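You operate a simulated robot arm through the tools that you are given. There is no shell and no other tool. Be economical: measure what you need, move in short steps, check, and stop when the job is done.

Carry out the task below with a simulated two-armed robot. There is one attempt and no reset: what you move stays moved.

## Task
Put the wall clock back to 7 o'clock and turn the calendar to Sunday.
Fine: within a minute and a half; slide the battery cover shut; hold the calendar while you turn its knob, then stand it on the wall shelf.

The check looks at the end state, three seconds after you hand in, the way a careful person would. Anything else that was tipped, shoved, dropped, spilled or broken makes it a failure. A push-on lid holds only when it is set on centred and level and pressed home; a screw cap is set on level and turned clockwise until tight.

## Robot
Two 7-joint arms with two-finger parallel grippers on one trunk, on a base that drives. Base frame: it is fixed to the floor where the robot stands at the start and does not move with it; the origin is under the middle of the robot, x ahead of it, y to its left, z up. Readings come in m, degrees, newtons and seconds.
The left shoulder is at the start at [0.06, 0.143, 0.821], the right one opposite. With the tool pointing down near the work surface each hand reaches from about 0.28 to 0.7 m from the robot's upright axis, wherever it stands, measured 20 degrees to its own side. Places, roughly: day knob [0.5, 0, 0.9]; wall shelf top [0.7, 0.1, 1.2]; battery cover [0.7, 0.4, 1.4]; clock knob [0.7, 0.2, 1.4]; wall clock [0.8, 0.3, 1.5]. Payload 1.57 kg a hand.
Tool frame (each hand has its own): the origin (TCP) lies between the finger pads and is the grasp point; the fingertips stand 0.03 m ahead of it; z points along the fingers, y is the line along which they close. The gripper opens to 0.11 m. The fingers are 0.024 m wide and 0.012 m thick; the gripper's body (0.048 by 0.112 m) begins 0.078 m behind the TCP.
Orientation is told as [roll, pitch, yaw] about the base's x, y, z axes, in that order, counted from this pose: with the fingers straight down and closing along the base's y, the tool's x points along the base's -x, its y along +y and its z along -z.

## Interface
- The arms move only by the tool play_rows. It takes "left_deltas", "right_deltas" or both (then of equal length, played together; a hand with none holds still); each is a list of rows, each a list of 7 numbers: the shift along the base's x, y, z in units of 30 mm (1.0 is 30 mm), then the turn, a rotation vector about the base's x, y, z in units of 8 degrees (1.0 is 8 degrees), then the finger opening in mm, from 0 to 110. In form: [[tx, ty, tz, ax, ay, az, claw], ...]. A call has 1 to 20 rows; each row shifts and turns the commanded pose from where the row before left it. A call with a number of a shift or a turn outside -1 to 1 is refused whole. A row lasts 0.2 s, in which the tool goes at most 0.05 m and 8.6 degrees; a call with a longer step from one row to the next is refused whole, and so is a gripper value outside its range. A pose out of reach is approached as far as the arm can. The call stops where the force on the tool passes 40 N (or 10 N more than at its start, if that is more) or the arm is blocked; 0.2 s more then pass. The fingers move at their own pace (about 0.045 m/s each) and stop on an object; they squeeze with about 27 N. The grip force told is the motor's: it shows also when the fingers shut on nothing. Time passes only in rows, and 0.2 s behind the last, so rows that do not move let the fingers close. It gives the time, the measured TCP pose, the force on the tool (base axes), the opening and the grip force at its end, in the units of the frame above (readings bear some noise).
- Cameras (640 x 400 px; columns grow to the right, rows downward): "scene" is now at [0.0567, 0.0017, 1.4743]; the picture's right is [0.11, -0.99, 0.00], its down [-0.32, -0.03, -0.95] and it looks along [0.94, 0.10, -0.33] (base axes); focal length 214 px, centre (320, 200). "left" rides on the left gripper at [-0.036, 0, -0.08] in its tool frame; the picture's right is [0.00, -1.00, 0.00], its down [0.97, 0.00, -0.24] and it looks along [0.24, 0.00, 0.97] (tool axes); focal length 218 px, centre (320, 200). "right" rides on the right gripper at [-0.036, 0, -0.08] in its tool frame; the picture's right is [0.00, -1.00, 0.00], its down [0.97, 0.00, -0.24] and it looks along [0.24, 0.00, 0.97] (tool axes); focal length 218 px, centre (320, 200). There is no depth. A picture from a camera that has moved, and an enlarged one, comes with that camera's place and axes in the base frame and with its lens. The place of the scene camera against the robot may be out by one fixed shift of up to 0.012 m in any direction.
- camera(camera): a new picture of that camera. The clock stands still meanwhile.
- raise_lower(by): slides the trunk up (or, below 0, down) by that many m; the arms and the scene camera ride with it, the base frame stays. It gives what a move gives, with no picture.
- base_move(legs): drives the robot by 1 to 6 legs, each [ahead, left, turn to the left] in m, m and degrees, along the robot's own axes; the way and the turn of a leg run together, so that a leg with both is an arc; at most 1.5 m and 180 degrees a leg. The arms and the cameras ride along, it lands a little off, and it stops where it bumps. It gives what a move gives.
- pan_tilt(pan, tilt): turns the head with the scene camera to pan (to the left, within 86 degrees either way) and tilt (down, from -29 to 69), counted from straight ahead of the robot. It gives what a move gives.
- inspect(camera, box): a new picture of the part [left, top, right, bottom] of that camera's present view, enlarged. The clock stands still meanwhile.
- finish_job(): hands the job in; it is judged then, once.

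Go step by step. Nothing tells you exact positions but the pictures and the camera data: compare them with the known pose of the tool, close in by small moves and look again before you grip or let go. The budget is 120 turns and 100 pictures, counting those below and the enlarged ones. Unless the task says otherwise, let go and move clear before handing in, and close with one line.

The tools are called after "Emit:" as a command line: name --argument value ..., lists and objects as JSON in quotes. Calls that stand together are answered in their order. play_rows: Moves the arms, as the interface text tells. Its arguments: {"type":"object","properties":{"left_deltas":{"type":"array","items":{"type":"array","items":{"type":"number"}}},"right_deltas":{"type":"array","items":{"type":"array","items":{"type":"number"}}}},"required":[]} The other tools are called the same way: raise_lower (by) slides the trunk up or down; base_move (legs) drives the base; pan_tilt (pan, tilt) turns the head that bears the scene camera; camera (camera) takes a picture; inspect (camera, box) takes an enlarged picture of a part of a camera's view; finish_job () hands the job in.

At the start:

```text
time_s: 0.0
left_tcp_pos: [0.3822, 0.3086, 0.9996]
left_ee_rot: [0.0, 0.0, 0.0]
left_wrist_force: [-0.5, -0.3, 0.0]
left_width: 0.1098
left_gripper_force: 0.1
right_tcp_pos: [0.4465, -0.1124, 0.9998]
right_ee_rot: [0.1, -0.1, 0.0]
right_wrist_force: [0.5, 0.0, -0.2]
right_width: 0.1099
right_gripper_force: 0.1
trunk travel left (down, up): [-0.42, 0.17]
robot x, y, heading: [-0.0001, -0.0026, -0.2]
head pan, tilt: [6.1, 19.0]
```

scene: 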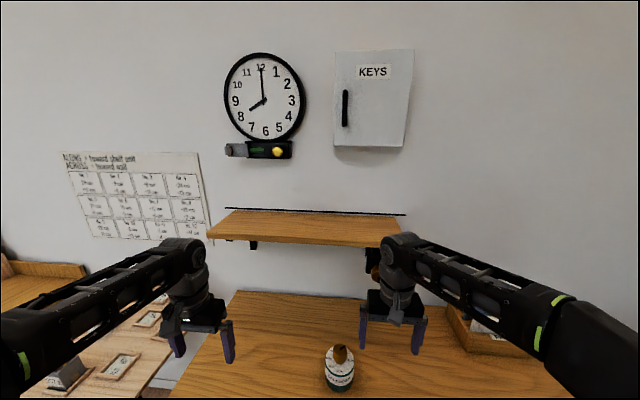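
right: 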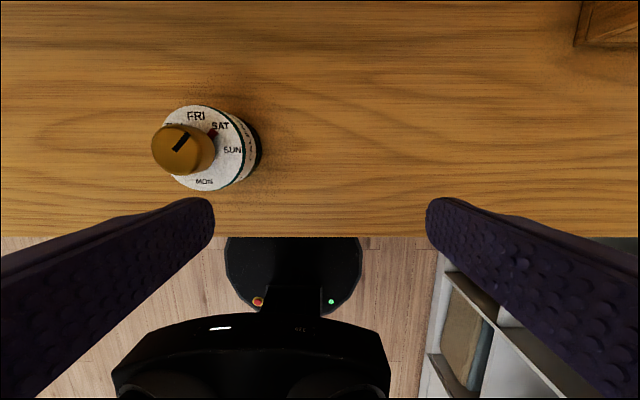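
left: 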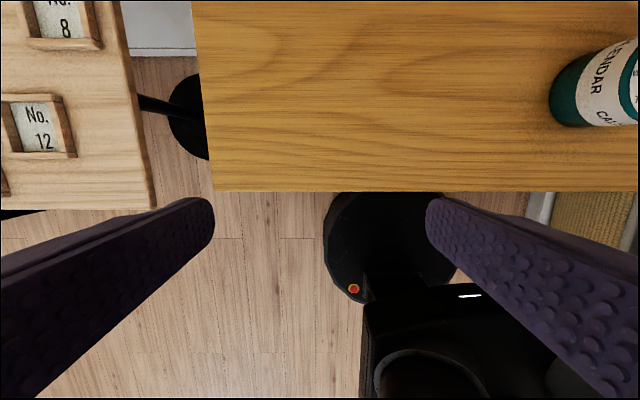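

I see the clock at about 8:00, a box under it with a yellow knob and a grey cover, and the calendar drum on the table. I'll look closer at each.

Emit:
inspect --camera "scene" --box '[210, 40, 320, 170]'

Emit:
inspect --camera "scene" --box '[290, 330, 390, 400]'

Emit:
inspect --camera "right" --box '[130, 80, 290, 210]'

Emit:
inspect --camera "scene" --box '[50, 140, 220, 250]'

```text
3.08 times, centred on (265, 105) of scene
camera zoom: at [0.0567, 0.0017, 1.4743], right [0.11, -0.99, 0.0], down [-0.32, -0.03, -0.95], along [0.94, 0.1, -0.33], focal length 660 px, centre (489, 492)
```

zoom: 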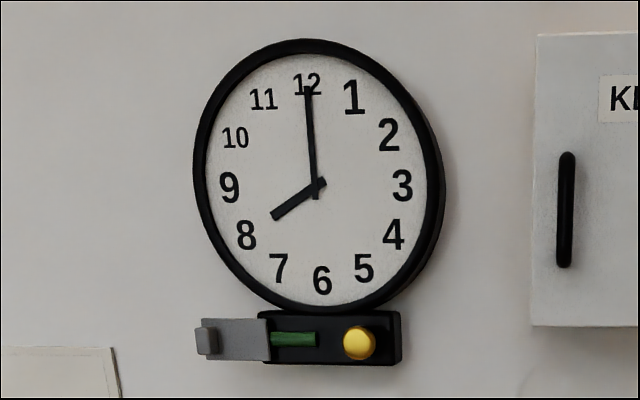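

```text
5.71 times, centred on (340, 365) of scene
camera zoom: at [0.0567, 0.0017, 1.4743], right [0.11, -0.99, 0.0], down [-0.32, -0.03, -0.95], along [0.94, 0.1, -0.33], focal length 1226 px, centre (206, -743)
```

zoom: 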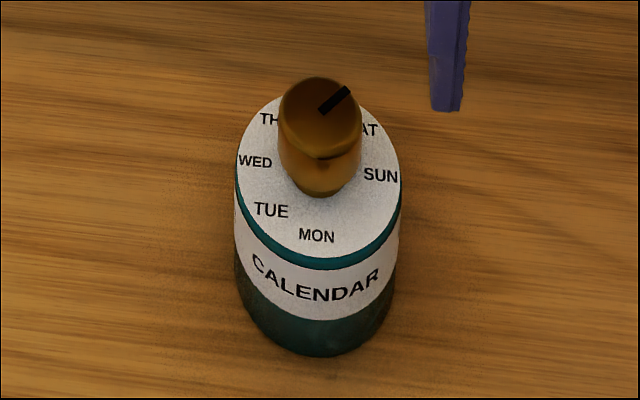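

```text
3.08 times, centred on (210, 145) of right
camera zoom: at [0.4834, -0.1129, 1.0802], right [0.0, -1.0, 0.0], down [-0.97, 0.0, 0.24], along [-0.24, 0.0, -0.97], focal length 672 px, centre (658, 369)
```

zoom: 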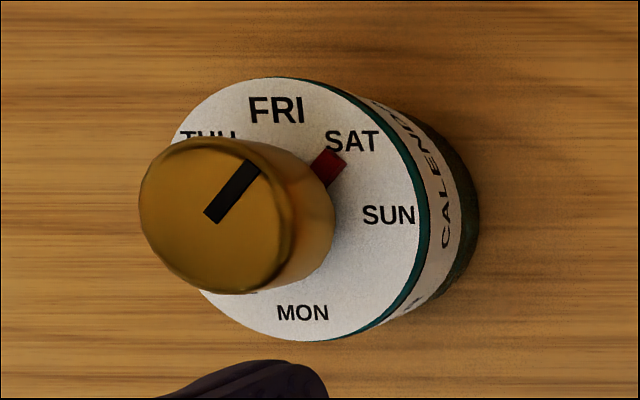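

```text
3.64 times, centred on (135, 195) of scene
camera zoom: at [0.0567, 0.0017, 1.4743], right [0.11, -0.99, 0.0], down [-0.32, -0.03, -0.95], along [0.94, 0.1, -0.33], focal length 780 px, centre (993, 218)
```

zoom: 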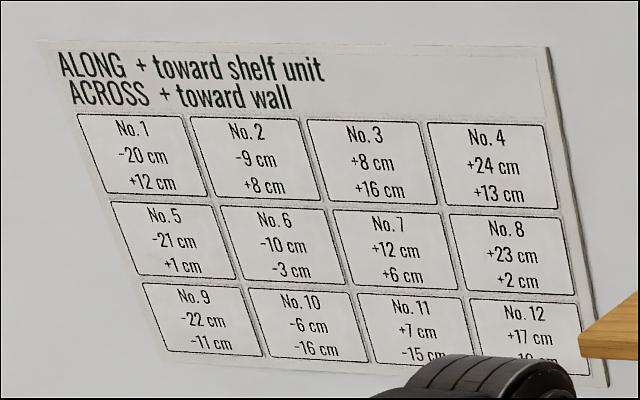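

Clock reads 8:00; calendar knob points at SAT and must go one step clockwise to SUN. I'll do the clock first: raise the trunk and bring the left hand to point at the wall.

Emit:
raise_lower --by 0.17

Emit:
play_rows --left_deltas '[[0, 0, 0.6, 0, -1, 0, 80], [0, 0, 0.6, 0, -1, 0, 80], [0, 0, 0.6, 0, -1, 0, 80], [0, 0, 0.6, 0, -1, 0, 80], [0, 0, 0.6, 0, -1, 0, 80], [0, 0, 0.6, 0, -1, 0, 80], [0, 0, 0.6, 0, -1, 0, 80], [0, 0, 0.6, 0, -1, 0, 80], [0, 0, 0.6, 0, -1, 0, 80], [0, 0, 0.6, 0, -1, 0, 80], [0, 0, 0.6, 0, -1, 0, 80], [0, 0, 0.6, 0, -0.25, 0, 80]]'

Emit:
camera --camera "scene"

Emit:
camera --camera "left"

```text
time_s: 1.9
left_tcp_pos: [0.3833, 0.308, 1.17]
left_ee_rot: [0.0, 0.0, 0.0]
left_wrist_force: [0.2, -0.1, -0.5]
left_width: 0.1101
left_gripper_force: 0.1
right_tcp_pos: [0.4472, -0.1114, 1.17]
right_ee_rot: [-0.1, 0.0, -0.1]
right_wrist_force: [0.3, 1.4, -0.1]
right_width: 0.11
right_gripper_force: 0.1
trunk travel left (down, up): [-0.59, 0.0]
robot x, y, heading: [-0.0003, -0.0042, 0.0]
head pan, tilt: [6.1, 19.0]
```

```text
time_s: 4.5
left_tcp_pos: [0.3829, 0.3101, 1.3871]
left_ee_rot: [165.9, -90.0, -165.9]
left_wrist_force: [-0.6, 1.4, 0.3]
left_width: 0.0801
left_gripper_force: 0.1
right_tcp_pos: [0.4467, -0.1119, 1.1693]
right_ee_rot: [0.1, -0.1, 0.0]
right_wrist_force: [0.0, -0.1, -0.2]
right_width: 0.1099
right_gripper_force: 0.0
trunk travel left (down, up): [-0.59, 0.0]
robot x, y, heading: [0.0033, 0.0003, -0.1]
head pan, tilt: [6.1, 19.0]
```

```text
92 pictures are left
camera scene: at [0.0566, 0.0015, 1.6443], right [0.11, -0.99, 0.0], down [-0.32, -0.03, -0.95], along [0.94, 0.1, -0.33], focal length 214 px, centre (320, 200)
```

scene: 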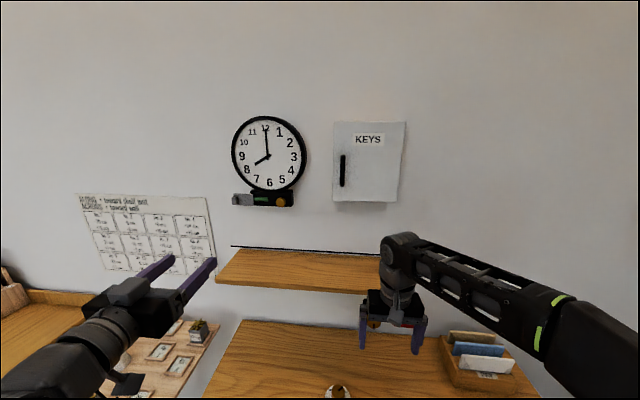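

```text
91 pictures are left
camera left: at [0.3033, 0.309, 1.423], right [0.0, -1.0, 0.0], down [-0.24, 0.0, -0.97], along [0.97, 0.0, -0.24], focal length 218 px, centre (320, 200)
```

left: 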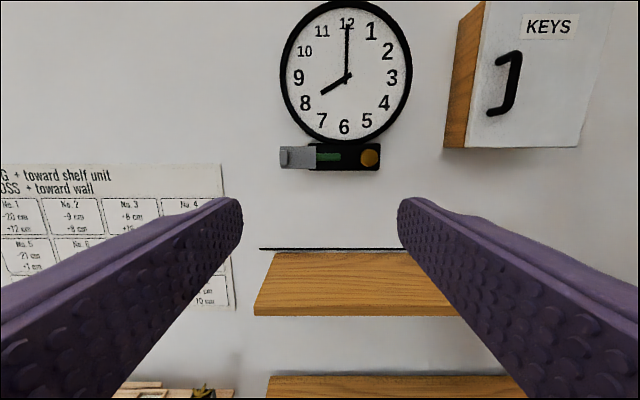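

Knob estimated at about (0.735, 0.212, 1.402). Move the left hand in line with it, short of contact.

Emit:
play_rows --left_deltas '[[1, -0.4, 0.07, 0, 0, 0, 70], [1, -0.4, 0.07, 0, 0, 0, 70], [1, -0.4, 0.07, 0, 0, 0, 70], [1, -0.4, 0.07, 0, 0, 0, 70], [1, -0.4, 0.07, 0, 0, 0, 70], [1, -0.4, 0.07, 0, 0, 0, 70], [1, -0.4, 0.07, 0, 0, 0, 70], [1, -0.4, 0, 0, 0, 0, 70], [0, 0, 0, 0, 0, 0, 70]]'

Emit:
camera --camera "left"

Emit:
camera --camera "scene"

```text
time_s: 6.5
left_tcp_pos: [0.6222, 0.2139, 1.4009]
left_ee_rot: [-152.2, -89.8, 152.3]
left_wrist_force: [-0.4, -0.1, -0.1]
left_width: 0.0699
left_gripper_force: 0.0
right_tcp_pos: [0.4475, -0.1126, 1.1704]
right_ee_rot: [0.0, -0.2, 0.0]
right_wrist_force: [0.0, 0.8, 0.0]
right_width: 0.1102
right_gripper_force: 0.0
trunk travel left (down, up): [-0.59, 0.0]
robot x, y, heading: [0.0037, 0.003, -0.1]
head pan, tilt: [6.1, 19.0]
```

```text
90 pictures are left
camera left: at [0.5427, 0.2133, 1.4368], right [0.0, -1.0, 0.0], down [-0.24, 0.0, -0.97], along [0.97, 0.0, -0.24], focal length 218 px, centre (320, 200)
```

left: 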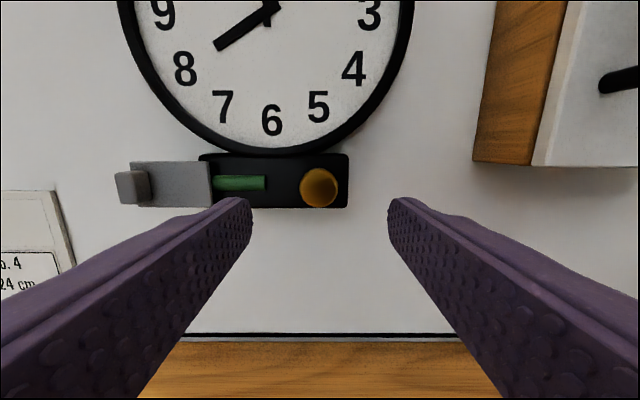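

```text
89 pictures are left
camera scene: at [0.0558, 0.0016, 1.6444], right [0.11, -0.99, 0.0], down [-0.32, -0.03, -0.95], along [0.94, 0.1, -0.33], focal length 214 px, centre (320, 200)
```

scene: 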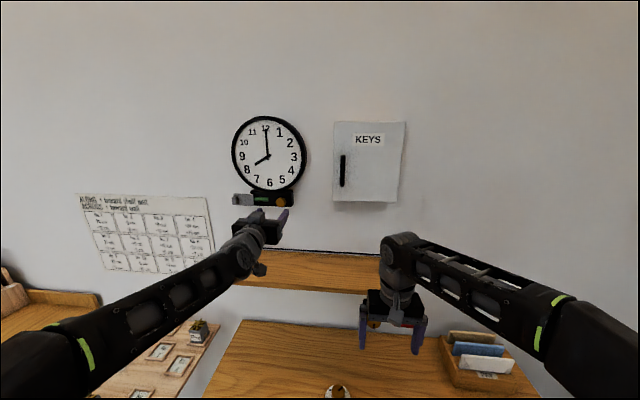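

Knob is aligned with the TCP, front face near x=0.729. Advance so the fingertips straddle it.

Emit:
play_rows --left_deltas '[[0.7, 0, 0, 0, 0, 0, 54], [0.7, 0, 0, 0, 0, 0, 54], [0.7, 0, 0, 0, 0, 0, 54], [0.6, 0, 0, 0, 0, 0, 54], [0.4, 0, 0, 0, 0, 0, 54], [0, 0, 0, 0, 0, 0, 54]]'

Emit:
camera --camera "left"

```text
time_s: 7.9
left_tcp_pos: [0.7149, 0.2127, 1.3992]
left_ee_rot: [-118.0, -90.0, 118.2]
left_wrist_force: [0.1, 0.6, 0.6]
left_width: 0.0539
left_gripper_force: 0.0
right_tcp_pos: [0.4483, -0.1118, 1.1697]
right_ee_rot: [0.0, 0.0, 0.0]
right_wrist_force: [-0.7, -0.3, -0.7]
right_width: 0.1101
right_gripper_force: 0.0
trunk travel left (down, up): [-0.59, 0.0]
robot x, y, heading: [-0.0012, 0.0028, 0.1]
head pan, tilt: [6.1, 19.0]
```

```text
88 pictures are left
camera left: at [0.6355, 0.2122, 1.4356], right [0.0, -1.0, 0.0], down [-0.24, 0.0, -0.97], along [0.97, 0.0, -0.24], focal length 218 px, centre (320, 200)
```

left: 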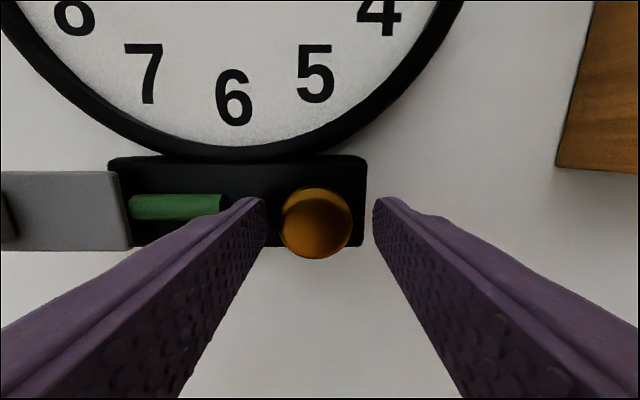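

Fingers straddle the knob. Grip, then try a 32° counter-clockwise turn and watch the hands.

Emit:
play_rows --left_deltas '[[0.1, 0, 0.05, 0, 0, 0, 20], [0, 0, 0, 0, 0, 0, 10], [0, 0, 0, 0, 0, 0, 10], [0, 0, 0, -1, 0, 0, 10], [0, 0, 0, -1, 0, 0, 10], [0, 0, 0, -1, 0, 0, 10], [0, 0, 0, -1, 0, 0, 10], [0, 0, 0, 0, 0, 0, 10]]'

Emit:
inspect --camera "scene" --box '[220, 105, 320, 215]'

Emit:
camera --camera "left"

```text
time_s: 9.7
left_tcp_pos: [0.7183, 0.2153, 1.4008]
left_ee_rot: [-90.0, -57.8, 90.0]
left_wrist_force: [-2.8, 7.6, -4.2]
left_width: 0.0334
left_gripper_force: 41.2
right_tcp_pos: [0.4483, -0.1095, 1.1706]
right_ee_rot: [-0.1, 0.0, 0.0]
right_wrist_force: [-0.8, 0.4, -0.7]
right_width: 0.1101
right_gripper_force: 0.2
trunk travel left (down, up): [-0.59, 0.0]
robot x, y, heading: [0.0031, -0.001, -0.1]
head pan, tilt: [6.1, 19.0]
```

```text
3.64 times, centred on (270, 160) of scene
camera zoom: at [0.0568, 0.0036, 1.6443], right [0.11, -0.99, 0.0], down [-0.32, -0.04, -0.95], along [0.94, 0.1, -0.33], focal length 780 px, centre (502, 346)
```

zoom: 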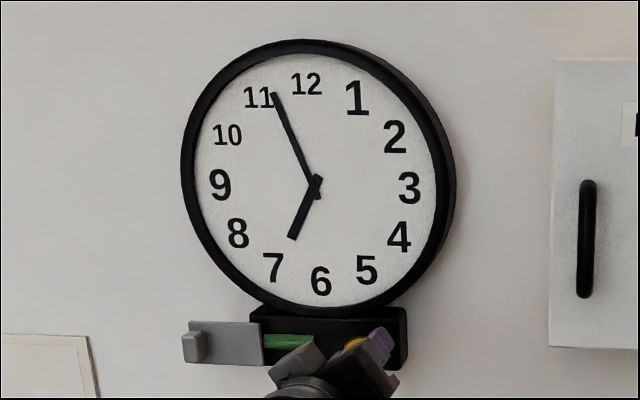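

```text
86 pictures are left
camera left: at [0.6388, 0.2334, 1.4318], right [0.0, -0.85, 0.53], down [-0.24, -0.52, -0.82], along [0.97, -0.13, -0.2], focal length 218 px, centre (320, 200)
```

left: 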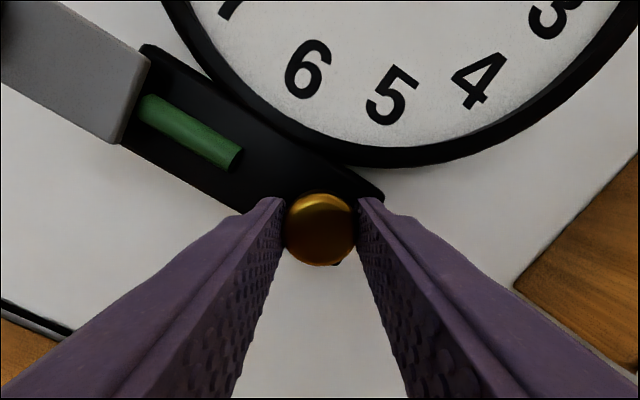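

The knob drives the hour hand 1:1 (now ≈6:56), so I need about 2° back clockwise.

Emit:
play_rows --left_deltas '[[0, 0, 0, 0.25, 0, 0, 10], [0, 0, 0, 0, 0, 0, 10], [0, 0, 0, 0, 0, 0, 10]]'

Emit:
inspect --camera "scene" --box '[230, 115, 310, 195]'

```text
time_s: 10.5
left_tcp_pos: [0.7186, 0.2146, 1.3996]
left_ee_rot: [-89.8, -59.8, 90.0]
left_wrist_force: [-4.6, 7.0, -7.0]
left_width: 0.0332
left_gripper_force: 41.2
right_tcp_pos: [0.4485, -0.1105, 1.1708]
right_ee_rot: [-0.1, 0.0, 0.0]
right_wrist_force: [0.1, -0.2, 0.9]
right_width: 0.1101
right_gripper_force: 0.0
trunk travel left (down, up): [-0.59, 0.0]
robot x, y, heading: [-0.0023, -0.0012, 0.2]
head pan, tilt: [6.1, 19.0]
```

```text
5.00 times, centred on (270, 155) of scene
camera zoom: at [0.0567, 0.0038, 1.6443], right [0.11, -0.99, 0.0], down [-0.32, -0.04, -0.95], along [0.94, 0.1, -0.33], focal length 1072 px, centre (570, 425)
```

zoom: 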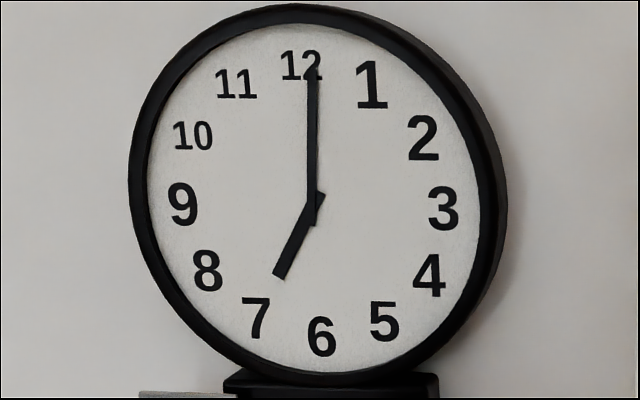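

Reading is roughly 7:01; nudge back by 0.4°.

Emit:
play_rows --left_deltas '[[0, 0, 0, -0.055, 0, 0, 10], [0, 0, 0, 0, 0, 0, 10], [0, 0, 0, 0, 0, 0, 10]]'

Emit:
inspect --camera "scene" --box '[230, 115, 310, 195]'

```text
time_s: 11.3
left_tcp_pos: [0.7187, 0.2146, 1.4007]
left_ee_rot: [-89.9, -59.5, 90.0]
left_wrist_force: [-5.0, 7.6, -6.9]
left_width: 0.0334
left_gripper_force: 40.8
right_tcp_pos: [0.4467, -0.1101, 1.1699]
right_ee_rot: [0.0, 0.0, 0.0]
right_wrist_force: [0.9, 0.0, -0.6]
right_width: 0.1099
right_gripper_force: 0.0
trunk travel left (down, up): [-0.59, 0.0]
robot x, y, heading: [0.0014, 0.0026, -0.2]
head pan, tilt: [6.1, 19.0]
```

```text
5.00 times, centred on (270, 155) of scene
camera zoom: at [0.0567, 0.0039, 1.6443], right [0.11, -0.99, 0.0], down [-0.32, -0.04, -0.95], along [0.94, 0.1, -0.33], focal length 1072 px, centre (570, 425)
```

zoom: 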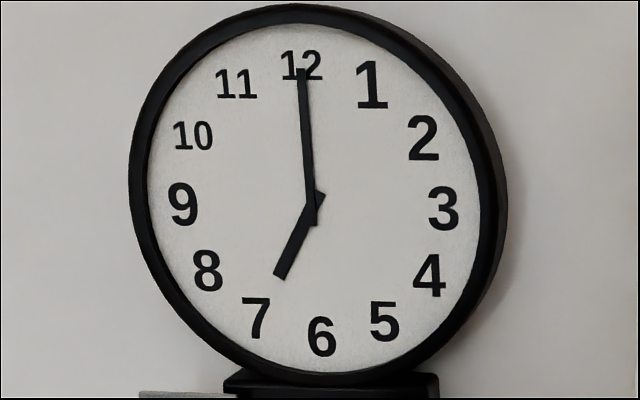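

Exactly 7:00. Release, back off, and re-check the clock.

Emit:
play_rows --left_deltas '[[0, 0, 0, 0, 0, 0, 46], [0, 0, 0, 0, 0, 0, 46], [-0.5, 0, 0, 0, 0, 0, 46], [-1, 0, 0, 0, 0, 0, 46], [-1, 0, 0, 0, 0, 0, 46], [-1, 0, 0, 0, 0, 0, 46], [0, 0, 0, 0.97, 0, 0, 20], [0, 0, 0, 0.97, 0, 0, 0], [0, 0, 0, 0.97, 0, 0, 0], [0, 0, 0, 0.9, 0, 0, 0], [0, 1, 0, 0, 0, 0, 0], [0, 1, 0, 0, 0, 0, 0], [0, 1, 0, 0, 0, 0, 0], [0, 1, 0, 0, 0, 0, 0], [0, 0.7, 0, 0, 0, 0, 0], [0, 0, 0, 0, 0, 0, 0]]'

Emit:
inspect --camera "scene" --box '[210, 115, 310, 225]'

Emit:
camera --camera "left"

```text
time_s: 14.7
left_tcp_pos: [0.6145, 0.355, 1.4019]
left_ee_rot: [78.5, -90.0, -78.4]
left_wrist_force: [0.1, 0.1, 0.3]
left_width: 0.0002
left_gripper_force: 21.7
right_tcp_pos: [0.4486, -0.1124, 1.1691]
right_ee_rot: [0.0, -0.1, 0.0]
right_wrist_force: [0.7, -0.3, -0.9]
right_width: 0.11
right_gripper_force: 0.0
trunk travel left (down, up): [-0.59, 0.0]
robot x, y, heading: [0.0023, -0.0054, -0.2]
head pan, tilt: [6.1, 19.0]
```

```text
3.64 times, centred on (260, 170) of scene
camera zoom: at [0.0567, 0.0013, 1.6443], right [0.11, -0.99, 0.0], down [-0.32, -0.03, -0.95], along [0.94, 0.1, -0.33], focal length 780 px, centre (538, 309)
```

zoom: 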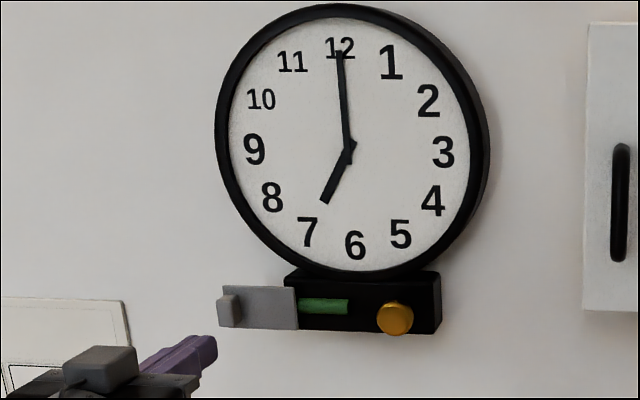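

```text
82 pictures are left
camera left: at [0.5344, 0.3535, 1.4383], right [0.0, -1.0, 0.0], down [-0.24, 0.0, -0.97], along [0.97, 0.0, -0.24], focal length 218 px, centre (320, 200)
```

left: 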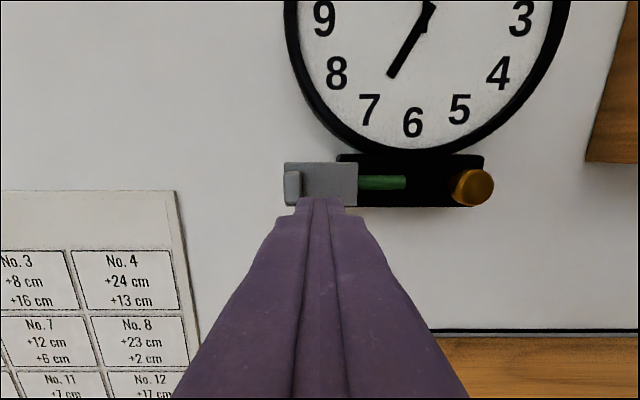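

Clock holds 7:00. The cover's tab is at about y=0.371–0.386; I'll go to its left with closed fingers, then advance.

Emit:
play_rows --left_deltas '[[0, 0.9, 0.03, 0, 0, 0, 0], [0, 0.9, 0.03, 0, 0, 0, 0], [1, 0, 0, 0, 0, 0, 0], [1, 0, 0, 0, 0, 0, 0], [0.6, 0, 0, 0, 0, 0, 0], [0.5, 0, 0, 0, 0, 0, 0], [0, 0, 0, 0, 0, 0, 0]]'

Emit:
camera --camera "left"

Emit:
inspect --camera "scene" --box '[210, 165, 300, 225]'

```text
time_s: 16.3
left_tcp_pos: [0.7059, 0.4071, 1.4038]
left_ee_rot: [72.5, -89.8, -72.5]
left_wrist_force: [-0.9, -0.4, 0.0]
left_width: 0.0
left_gripper_force: 21.4
right_tcp_pos: [0.447, -0.1118, 1.1702]
right_ee_rot: [0.0, -0.1, 0.1]
right_wrist_force: [0.4, -0.2, -0.1]
right_width: 0.11
right_gripper_force: 0.1
trunk travel left (down, up): [-0.59, 0.0]
robot x, y, heading: [0.0021, 0.004, 0.2]
head pan, tilt: [6.1, 19.0]
```

```text
81 pictures are left
camera left: at [0.6275, 0.4062, 1.4406], right [0.0, -1.0, 0.0], down [-0.24, 0.0, -0.97], along [0.97, 0.0, -0.24], focal length 218 px, centre (320, 200)
```

left: 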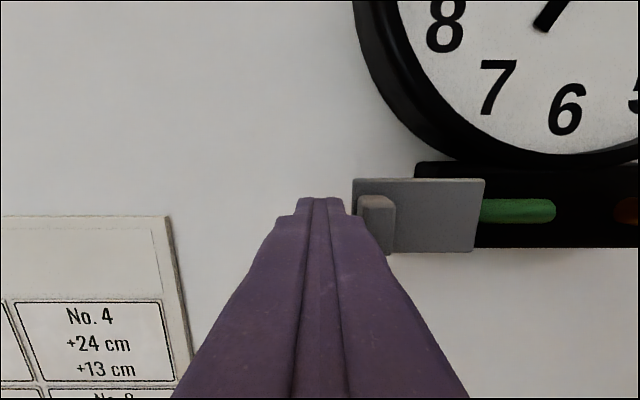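

```text
6.67 times, centred on (255, 195) of scene
camera zoom: at [0.0563, 0.0017, 1.6444], right [0.11, -0.99, 0.0], down [-0.32, -0.03, -0.95], along [0.94, 0.1, -0.33], focal length 1430 px, centre (753, 233)
```

zoom: 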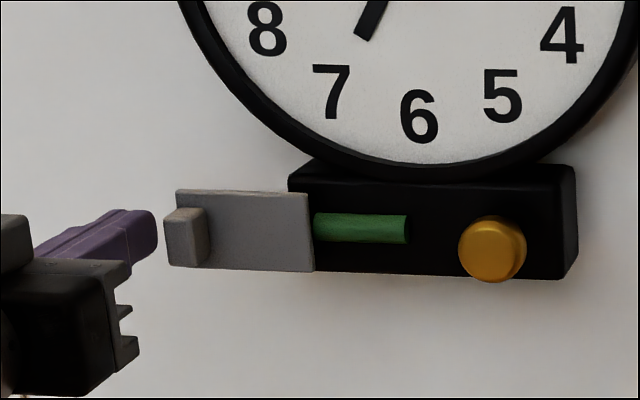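

Fingertip is just left of the tab. Push right (−y) in stages.

Emit:
play_rows --left_deltas '[[0.15, -0.2, 0, 0, 0, 0, 0], [0, -0.3, 0, 0, 0, 0, 0], [0, -0.3, 0, 0, 0, 0, 0], [0, -0.3, 0, 0, 0, 0, 0], [0, -0.3, 0, 0, 0, 0, 0], [0, 0, 0, 0, 0, 0, 0]]'

Emit:
inspect --camera "scene" --box '[210, 165, 300, 225]'

```text
time_s: 17.7
left_tcp_pos: [0.7117, 0.3663, 1.4041]
left_ee_rot: [78.3, -90.0, -78.3]
left_wrist_force: [-0.2, 0.4, 0.3]
left_width: 0.0002
left_gripper_force: 21.2
right_tcp_pos: [0.447, -0.1115, 1.1687]
right_ee_rot: [0.1, 0.0, 0.0]
right_wrist_force: [-1.3, 0.2, 0.6]
right_width: 0.1098
right_gripper_force: 0.1
trunk travel left (down, up): [-0.59, 0.0]
robot x, y, heading: [-0.0016, 0.0003, 0.0]
head pan, tilt: [6.1, 19.0]
```

```text
6.67 times, centred on (255, 195) of scene
camera zoom: at [0.0567, 0.0019, 1.6443], right [0.11, -0.99, 0.0], down [-0.32, -0.03, -0.95], along [0.94, 0.1, -0.33], focal length 1430 px, centre (753, 233)
```

zoom: 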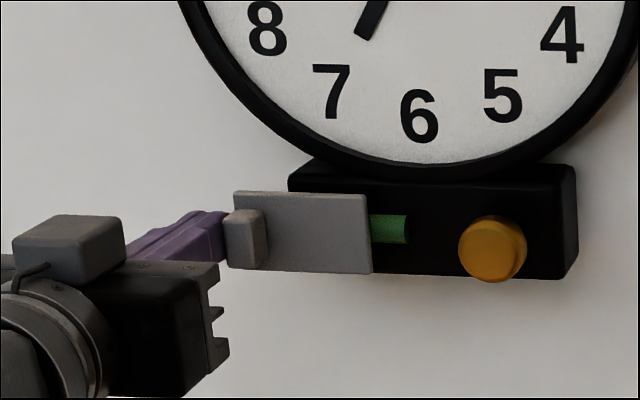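

The cover slides well. Continue in small steps until it stops.

Emit:
play_rows --left_deltas '[[0, -0.25, 0, 0, 0, 0, 0], [0, -0.25, 0, 0, 0, 0, 0], [0, -0.2, 0, 0, 0, 0, 0], [0, -0.1, 0, 0, 0, 0, 0], [0, 0, 0, 0, 0, 0, 0]]'

Emit:
inspect --camera "scene" --box '[210, 165, 300, 225]'

```text
time_s: 18.9
left_tcp_pos: [0.7112, 0.3411, 1.4027]
left_ee_rot: [85.6, -89.9, -85.6]
left_wrist_force: [0.4, -0.4, -0.2]
left_width: 0.0001
left_gripper_force: 20.9
right_tcp_pos: [0.4476, -0.1108, 1.1698]
right_ee_rot: [0.0, 0.0, 0.0]
right_wrist_force: [0.6, 0.4, -0.4]
right_width: 0.11
right_gripper_force: 0.1
trunk travel left (down, up): [-0.59, 0.0]
robot x, y, heading: [0.001, 0.0008, 0.1]
head pan, tilt: [6.1, 19.0]
```

```text
6.67 times, centred on (255, 195) of scene
camera zoom: at [0.0568, 0.0017, 1.6443], right [0.11, -0.99, 0.0], down [-0.32, -0.03, -0.95], along [0.94, 0.1, -0.33], focal length 1430 px, centre (753, 233)
```

zoom: 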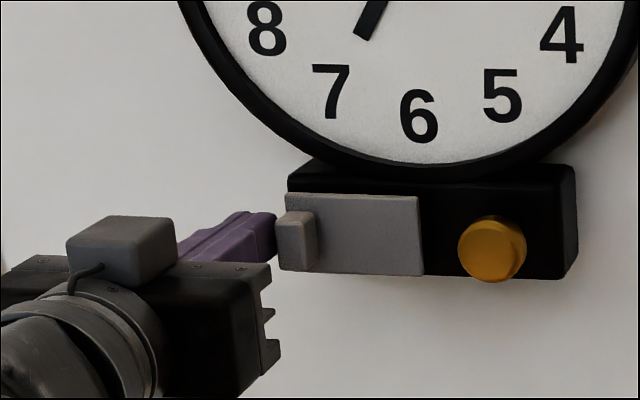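

Battery is covered; push gently on to find the end stop.

Emit:
play_rows --left_deltas '[[0, -0.1, 0, 0, 0, 0, 0], [0, -0.1, 0, 0, 0, 0, 0], [0, -0.1, 0, 0, 0, 0, 0], [0, 0, 0, 0, 0, 0, 0]]'

Emit:
inspect --camera "scene" --box '[210, 165, 300, 225]'

```text
time_s: 19.9
left_tcp_pos: [0.7114, 0.3368, 1.4032]
left_ee_rot: [-163.3, -89.8, 163.5]
left_wrist_force: [2.8, 12.0, 5.7]
left_width: 0.0001
left_gripper_force: 20.7
right_tcp_pos: [0.4478, -0.1092, 1.1703]
right_ee_rot: [-0.1, -0.1, 0.1]
right_wrist_force: [0.7, -0.2, -0.5]
right_width: 0.1103
right_gripper_force: 0.0
trunk travel left (down, up): [-0.59, 0.0]
robot x, y, heading: [-0.0002, -0.0007, -0.2]
head pan, tilt: [6.1, 19.0]
```

```text
6.67 times, centred on (255, 195) of scene
camera zoom: at [0.0566, 0.0045, 1.6444], right [0.11, -0.99, 0.0], down [-0.32, -0.04, -0.95], along [0.94, 0.1, -0.33], focal length 1430 px, centre (753, 233)
```

zoom: 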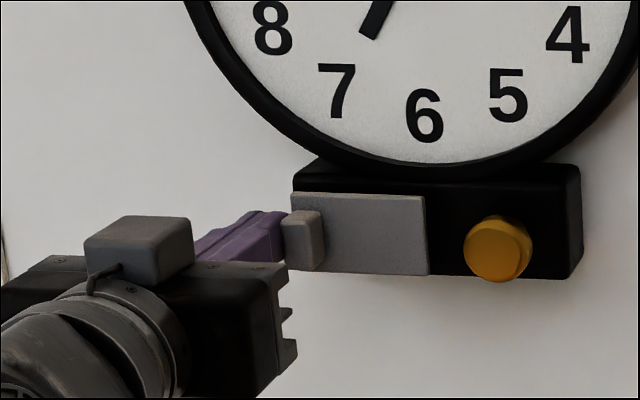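

End stop reached (12 N). Back the left hand off and check.

Emit:
play_rows --left_deltas '[[0, 0.5, 0, 0, 0, 0, 0], [0, 0.5, 0, 0, 0, 0, 0], [-1, 0, 0, 0, 0, 0, 0], [-1, 0, 0, 0, 0, 0, 0], [-1, 0, 0, 0, 0, 0, 0], [-1, 0, 0, 0, 0, 0, 0], [-1, 0, 0, 0, 0, 0, 0], [-1, 0, 0, 0, 0, 0, 0], [-1, 0, 0, 0, 0, 0, 0], [-1, 0, 0, 0, 0, 0, 0], [-1, 0, 0, 0, 0, 0, 0], [-1, 0, 0, 0, 0, 0, 0], [-1, 0, 0, 0, 0, 0, 90]]'

Emit:
inspect --camera "scene" --box '[220, 110, 310, 215]'

```text
time_s: 22.7
left_tcp_pos: [0.3817, 0.3632, 1.4041]
left_ee_rot: [124.1, -90.0, -124.1]
left_wrist_force: [-0.4, -0.2, 0.9]
left_width: 0.0319
left_gripper_force: 0.1
right_tcp_pos: [0.4464, -0.1112, 1.1707]
right_ee_rot: [0.0, -0.2, -0.1]
right_wrist_force: [0.2, 0.6, 0.3]
right_width: 0.11
right_gripper_force: 0.1
trunk travel left (down, up): [-0.59, 0.0]
robot x, y, heading: [0.0013, 0.0017, 0.2]
head pan, tilt: [6.1, 19.0]
```

```text
3.81 times, centred on (265, 162) of scene
camera zoom: at [0.0556, 0.0018, 1.6444], right [0.11, -0.99, 0.0], down [-0.32, -0.03, -0.95], along [0.94, 0.1, -0.33], focal length 817 px, centre (530, 343)
```

zoom: 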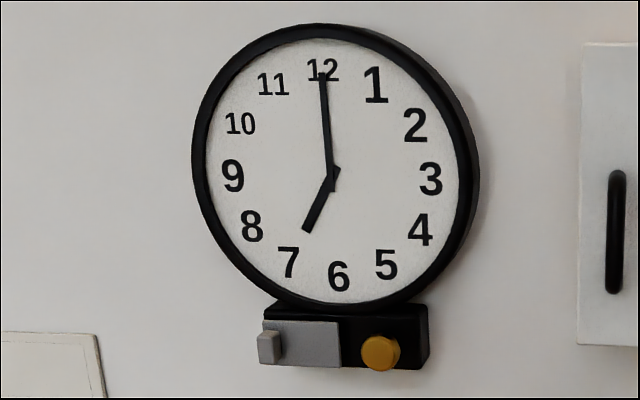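

Clock is done. Now back the base 0.1 m, lower the trunk, and turn the left hand 45° to approach the calendar horizontally from front-left.

Emit:
base_move --legs '[[-0.1, 0, 0]]'

Emit:
raise_lower --by -0.15

Emit:
play_rows --left_deltas '[[0.3, -0.6, -0.6, 0, 0, -1, 110], [0.3, -0.6, -0.6, 0, 0, -1, 110], [0.3, -0.6, -0.6, 0, 0, -1, 110], [0.3, -0.6, -0.6, 0, 0, -1, 110], [0.3, -0.6, -0.6, 0, 0, -1, 110], [0.3, -0.6, -0.6, 0, 0, -0.62, 110], [0, 0, 0, 0, 0, 0, 110]]'

Emit:
pan_tilt --pan 0 --tilt 40

Emit:
camera --camera "scene"

Emit:
camera --camera "left"

Emit:
camera --camera "right"

```text
time_s: 23.9
left_tcp_pos: [0.2822, 0.3643, 1.4045]
left_ee_rot: [149.3, -89.9, -149.2]
left_wrist_force: [0.0, 0.3, 0.0]
left_width: 0.09
left_gripper_force: 0.0
right_tcp_pos: [0.3473, -0.1105, 1.1702]
right_ee_rot: [0.1, -0.1, 0.1]
right_wrist_force: [0.2, 0.4, -0.2]
right_width: 0.11
right_gripper_force: 0.1
trunk travel left (down, up): [-0.59, 0.0]
robot x, y, heading: [-0.102, -0.0021, 0.1]
head pan, tilt: [6.1, 19.0]
```

```text
time_s: 25.6
left_tcp_pos: [0.2834, 0.3636, 1.2529]
left_ee_rot: [94.6, -90.0, -94.5]
left_wrist_force: [0.1, -0.4, -0.2]
left_width: 0.0899
left_gripper_force: 0.1
right_tcp_pos: [0.3483, -0.1114, 1.02]
right_ee_rot: [-0.1, -0.1, -0.1]
right_wrist_force: [0.1, 0.4, -0.4]
right_width: 0.1098
right_gripper_force: 0.1
trunk travel left (down, up): [-0.44, 0.15]
robot x, y, heading: [-0.0982, 0.0027, 0.3]
head pan, tilt: [6.1, 19.0]
```

```text
time_s: 27.2
left_tcp_pos: [0.3353, 0.2549, 1.146]
left_ee_rot: [84.2, -90.0, -129.3]
left_wrist_force: [-0.4, 0.4, 0.2]
left_width: 0.1099
left_gripper_force: 0.1
right_tcp_pos: [0.3487, -0.1108, 1.0203]
right_ee_rot: [0.1, 0.0, 0.0]
right_wrist_force: [0.4, 0.3, -0.2]
right_width: 0.11
right_gripper_force: 0.1
trunk travel left (down, up): [-0.44, 0.15]
robot x, y, heading: [-0.0987, 0.0017, 0.2]
head pan, tilt: [6.1, 19.0]
```

```text
time_s: 28.1
left_tcp_pos: [0.336, 0.2552, 1.1454]
left_ee_rot: [81.0, -90.0, -125.9]
left_wrist_force: [0.0, -1.1, 0.2]
left_width: 0.1102
left_gripper_force: 0.1
right_tcp_pos: [0.3475, -0.111, 1.0205]
right_ee_rot: [0.0, 0.0, -0.1]
right_wrist_force: [-0.4, 0.1, -0.5]
right_width: 0.1098
right_gripper_force: 0.0
trunk travel left (down, up): [-0.44, 0.15]
robot x, y, heading: [-0.1007, 0.0014, -0.3]
head pan, tilt: [0.0, 40.0]
```

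```text
75 pictures are left
camera scene: at [-0.0504, -0.0081, 1.4614], right [0.0, -1.0, 0.0], down [-0.64, 0.0, -0.77], along [0.77, 0.0, -0.64], focal length 214 px, centre (320, 200)
```

scene: 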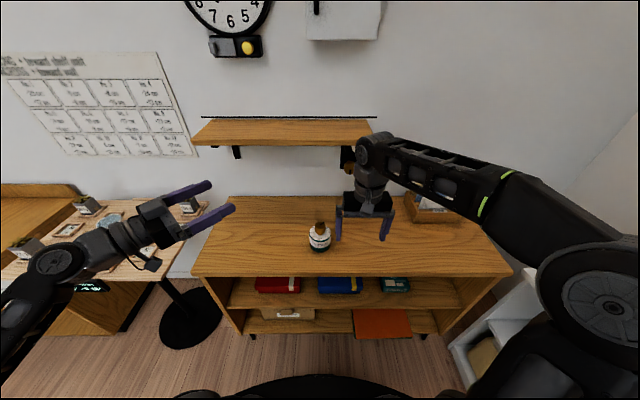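

```text
74 pictures are left
camera left: at [0.2795, 0.3113, 1.1826], right [-0.71, -0.71, 0.0], down [-0.17, 0.17, -0.97], along [0.69, -0.69, -0.24], focal length 218 px, centre (320, 200)
```

left: 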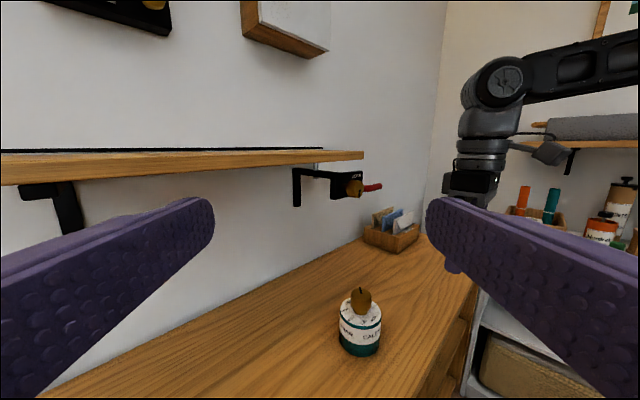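

```text
73 pictures are left
camera right: at [0.384, -0.1125, 1.1002], right [0.0, -1.0, 0.0], down [-0.97, 0.0, 0.24], along [-0.24, 0.0, -0.97], focal length 218 px, centre (320, 200)
```

right: 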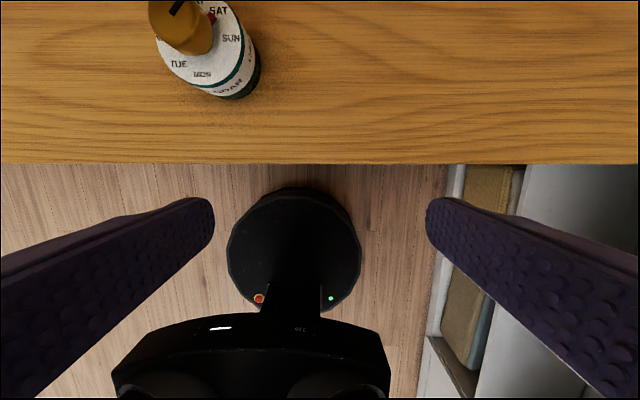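

Calendar centre is about (0.479, −0.003). Bring the left hand to the pre-grasp line, still above the drum's height, and look.

Emit:
play_rows --left_deltas '[[0.28, -0.82, -0.95, 0, 0, 0, 110], [0.28, -0.82, -0.95, 0, 0, 0, 110], [0.28, -0.82, -0.95, 0, 0, 0, 110], [0.28, -0.82, -0.95, 0, 0, 0, 110], [0.28, -0.82, -0.95, 0, 0, 0, 110], [0.28, -0.82, -0.95, 0, 0, 0, 110], [0.28, -0.82, -0.95, 0, 0, 0, 110], [0, 0, 0, 0, 0, 0, 110]]'

Emit:
camera --camera "left"

Emit:
camera --camera "scene"

```text
time_s: 29.9
left_tcp_pos: [0.3951, 0.0834, 0.9459]
left_ee_rot: [115.8, -89.9, -160.7]
left_wrist_force: [-0.9, 0.5, 0.1]
left_width: 0.1099
left_gripper_force: 0.2
right_tcp_pos: [0.3473, -0.1111, 1.0199]
right_ee_rot: [0.0, 0.0, 0.0]
right_wrist_force: [-1.4, 0.1, 0.3]
right_width: 0.1101
right_gripper_force: 0.1
trunk travel left (down, up): [-0.44, 0.15]
robot x, y, heading: [-0.1013, -0.0016, -0.1]
head pan, tilt: [0.0, 40.0]
```

```text
72 pictures are left
camera left: at [0.3388, 0.1399, 0.9821], right [-0.71, -0.71, 0.0], down [-0.17, 0.17, -0.97], along [0.69, -0.69, -0.24], focal length 218 px, centre (320, 200)
```

left: 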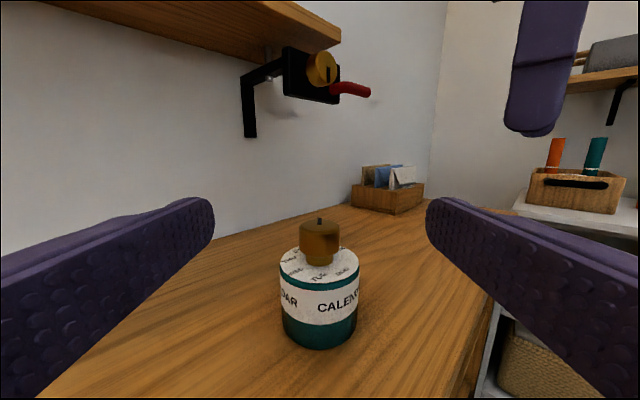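

```text
71 pictures are left
camera scene: at [-0.0505, -0.0081, 1.4614], right [0.0, -1.0, 0.0], down [-0.64, 0.0, -0.77], along [0.77, 0.0, -0.64], focal length 214 px, centre (320, 200)
```

scene: 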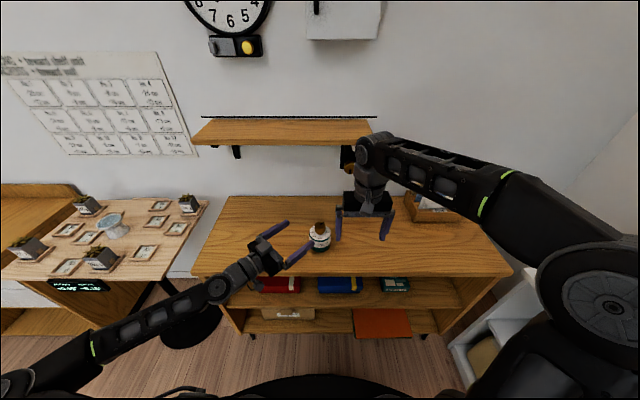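

The drum is centred on the hand's line; top at z≈0.868, knob top ≈0.907. Descend to z≈0.835 and slide in.

Emit:
play_rows --left_deltas '[[0, 0, -0.9, 0, 0, 0, 110], [0, 0, -0.9, 0, 0, 0, 110], [0, 0, -0.9, 0, 0, 0, 110], [0, 0, -0.9, 0, 0, 0, 110], [0.5, -0.5, 0, 0, 0, 0, 110], [0, 0, 0, 0, 0, 0, 110]]'

Emit:
camera --camera "left"

```text
time_s: 31.3
left_tcp_pos: [0.4109, 0.0699, 0.8394]
left_ee_rot: [73.7, -90.0, -118.6]
left_wrist_force: [0.2, 0.8, 0.8]
left_width: 0.1102
left_gripper_force: 0.0
right_tcp_pos: [0.3491, -0.1111, 1.019]
right_ee_rot: [0.0, 0.0, 0.0]
right_wrist_force: [0.8, 0.1, 0.1]
right_width: 0.1099
right_gripper_force: 0.0
trunk travel left (down, up): [-0.44, 0.15]
robot x, y, heading: [-0.1003, -0.0005, -0.1]
head pan, tilt: [0.0, 40.0]
```

```text
70 pictures are left
camera left: at [0.355, 0.1257, 0.875], right [-0.71, -0.71, 0.0], down [-0.17, 0.17, -0.97], along [0.69, -0.68, -0.24], focal length 218 px, centre (320, 200)
```

left: 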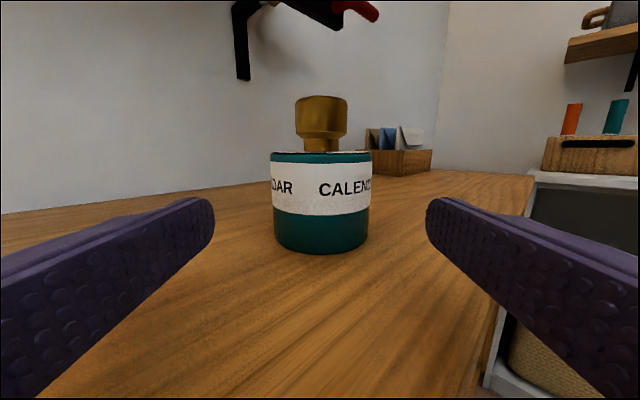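

Aligned. Slide in and close on the drum.

Emit:
play_rows --left_deltas '[[0.6, -0.62, -0.05, 0, 0, 0, 110], [0.6, -0.62, -0.05, 0, 0, 0, 110], [0.6, -0.62, 0, 0, 0, 0, 110], [0.4, -0.42, 0, 0, 0, 0, 110], [0, 0, 0, 0, 0, 0, 90], [0, 0, 0, 0, 0, 0, 72], [0, 0, 0, 0, 0, 0, 50], [0, 0, 0, 0, 0, 0, 50]]'

Emit:
camera --camera "left"

```text
time_s: 32.2
left_tcp_pos: [0.4647, 0.0107, 0.834]
left_ee_rot: [-45.0, -89.5, -0.2]
left_wrist_force: [-0.2, 0.0, -0.6]
left_width: 0.1102
left_gripper_force: 0.0
right_tcp_pos: [0.3477, -0.1114, 1.02]
right_ee_rot: [0.0, 0.1, 0.2]
right_wrist_force: [0.0, 0.2, -0.8]
right_width: 0.1101
right_gripper_force: 0.0
trunk travel left (down, up): [-0.44, 0.15]
robot x, y, heading: [-0.1023, -0.0002, 0.2]
head pan, tilt: [0.0, 40.0]
stopped in row 4 (left hand): the force on the tool passed its limit (the readings are from after the stop); the commanded pose is now the measured one
```

```text
69 pictures are left
camera left: at [0.4091, 0.0665, 0.8715], right [-0.71, -0.71, 0.01], down [-0.18, 0.17, -0.97], along [0.68, -0.69, -0.25], focal length 218 px, centre (320, 200)
```

left: 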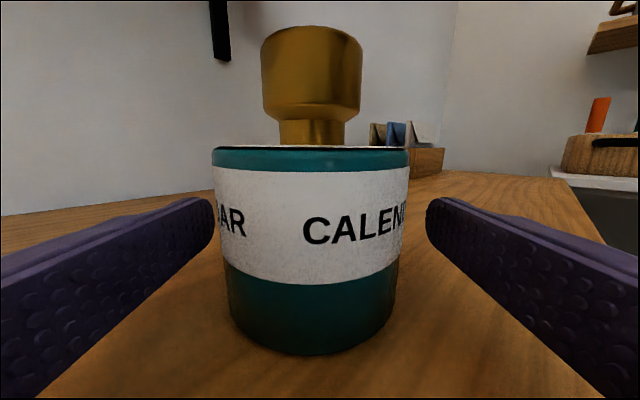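

The hand stopped on force—probably the wrist brushing the table edge, as the drum looks untouched. I'll raise slightly and tilt the fingers 16° down so the wrist rides higher.

Emit:
play_rows --left_deltas '[[-0.2, 0.2, 0.4, 0, 0, 0, 110], [0, 0, 0, 0.7, 0.7, 0, 110], [0, 0, 0, 0.7, 0.7, 0, 110], [0, 0, 0, 0, 0, 0, 110]]'

Emit:
camera --camera "left"

Emit:
inspect --camera "scene" --box '[220, 190, 400, 300]'

```text
time_s: 33.2
left_tcp_pos: [0.46, 0.0159, 0.8466]
left_ee_rot: [-1.4, -73.7, -43.6]
left_wrist_force: [-0.2, -0.2, -0.5]
left_width: 0.1103
left_gripper_force: 0.0
right_tcp_pos: [0.3496, -0.111, 1.0206]
right_ee_rot: [0.0, 0.0, 0.1]
right_wrist_force: [0.0, -0.1, 1.0]
right_width: 0.1098
right_gripper_force: 0.0
trunk travel left (down, up): [-0.44, 0.15]
robot x, y, heading: [-0.0989, 0.0009, 0.3]
head pan, tilt: [0.0, 40.0]
```

```text
68 pictures are left
camera left: at [0.4123, 0.0639, 0.9044], right [-0.71, -0.71, 0.01], down [-0.36, 0.35, -0.86], along [0.61, -0.61, -0.5], focal length 218 px, centre (320, 200)
```

left: 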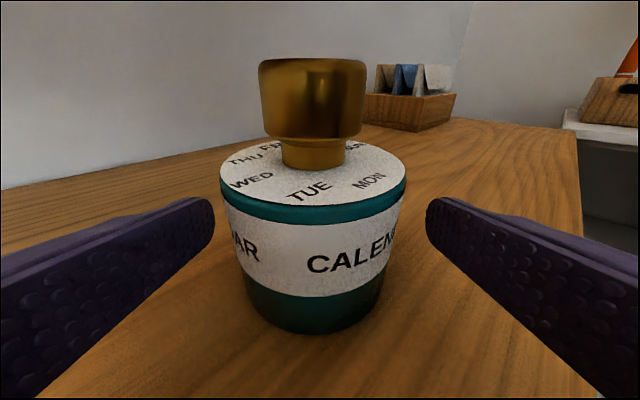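

```text
3.56 times, centred on (310, 245) of scene
camera zoom: at [-0.0505, -0.0079, 1.4613], right [0.0, -1.0, 0.0], down [-0.64, 0.0, -0.77], along [0.77, 0.0, -0.64], focal length 763 px, centre (356, 40)
```

zoom: 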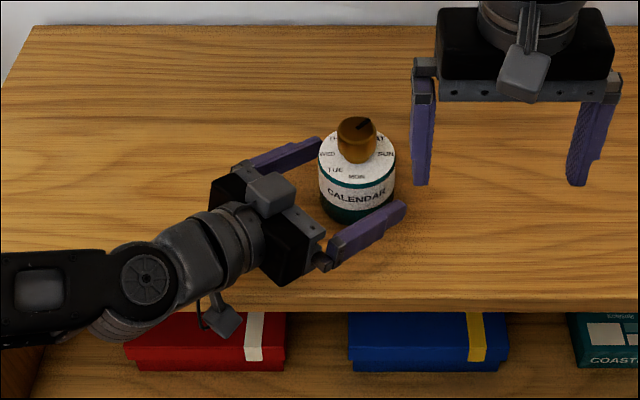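

Clearer now. Advance the remaining ~2.7 cm and close on the drum.

Emit:
play_rows --left_deltas '[[0.26, -0.19, 0, 0, 0, 0, 110], [0.26, -0.19, 0, 0, 0, 0, 110], [0.2, -0.19, 0, 0, 0, 0, 110], [0, 0, 0, 0, 0, 0, 90], [0, 0, 0, 0, 0, 0, 76], [0, 0, 0, 0, 0, 0, 60], [0, 0, 0, 0, 0, 0, 50], [0, 0, 0, 0, 0, 0, 50]]'

Emit:
camera --camera "left"

Emit:
inspect --camera "scene" --box '[220, 190, 400, 300]'

```text
time_s: 35.0
left_tcp_pos: [0.4805, -0.0006, 0.8479]
left_ee_rot: [-1.2, -73.8, -43.8]
left_wrist_force: [1.5, -0.4, 1.0]
left_width: 0.0779
left_gripper_force: 27.1
right_tcp_pos: [0.3479, -0.1117, 1.0198]
right_ee_rot: [0.0, 0.0, 0.1]
right_wrist_force: [0.3, -0.3, 0.2]
right_width: 0.1101
right_gripper_force: 0.0
trunk travel left (down, up): [-0.44, 0.15]
robot x, y, heading: [-0.0996, -0.0022, -0.1]
head pan, tilt: [0.0, 40.0]
```

```text
66 pictures are left
camera left: at [0.4339, 0.0461, 0.9042], right [-0.71, -0.71, 0.01], down [-0.36, 0.35, -0.87], along [0.61, -0.61, -0.5], focal length 218 px, centre (320, 200)
```

left: 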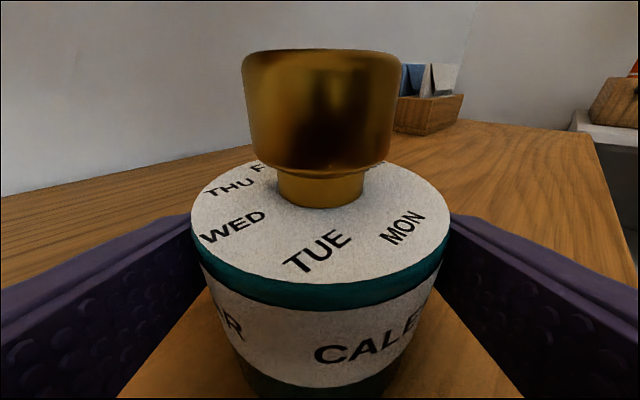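

```text
3.56 times, centred on (310, 245) of scene
camera zoom: at [-0.0503, -0.0081, 1.4613], right [0.0, -1.0, 0.0], down [-0.64, 0.0, -0.77], along [0.77, 0.0, -0.64], focal length 763 px, centre (356, 40)
```

zoom: 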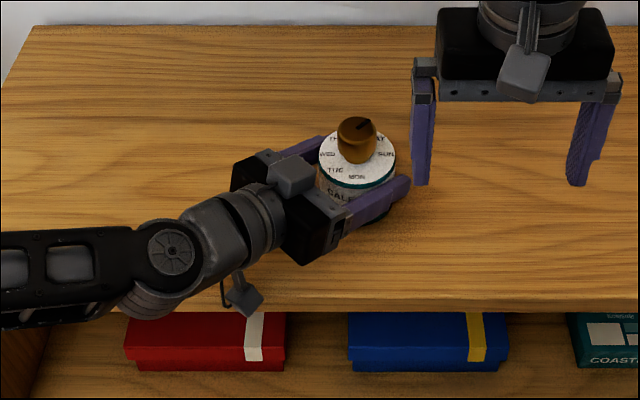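

Calendar is held (0.078 m). Bring the right hand above the knob.

Emit:
play_rows --right_deltas '[[0.89, 0.74, 0, 0, 0, 0, 64], [0.89, 0.74, 0, 0, 0, 0, 64], [0.89, 0.74, 0, 0, 0, 0, 64], [0.89, 0.74, 0, 0, 0, 0, 64], [0.89, 0.74, 0, 0, 0, 0, 64], [0, 0, 0, 0, 0, 0, 64]]'

Emit:
camera --camera "right"

```text
time_s: 36.4
left_tcp_pos: [0.4798, -0.0008, 0.8477]
left_ee_rot: [-1.2, -73.9, -43.8]
left_wrist_force: [-1.5, -0.4, 0.4]
left_width: 0.0781
left_gripper_force: 27.2
right_tcp_pos: [0.3942, -0.0751, 1.0204]
right_ee_rot: [0.0, -0.1, 0.1]
right_wrist_force: [0.1, 0.5, -0.4]
right_width: 0.0642
right_gripper_force: 0.0
right hand out of reach, approached as far as the arm can: row 2, 3, 4, 5
trunk travel left (down, up): [-0.44, 0.15]
robot x, y, heading: [-0.1023, -0.0005, 0.3]
head pan, tilt: [0.0, 40.0]
```

```text
64 pictures are left
camera right: at [0.4295, -0.0755, 1.1002], right [0.0, -1.0, 0.0], down [-0.97, 0.0, 0.24], along [-0.24, 0.0, -0.97], focal length 218 px, centre (320, 200)
```

right: 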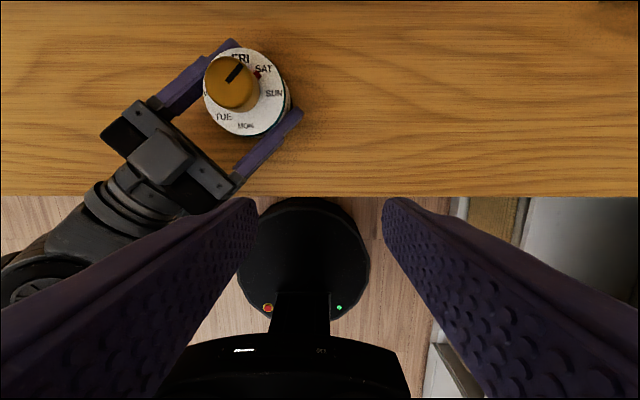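

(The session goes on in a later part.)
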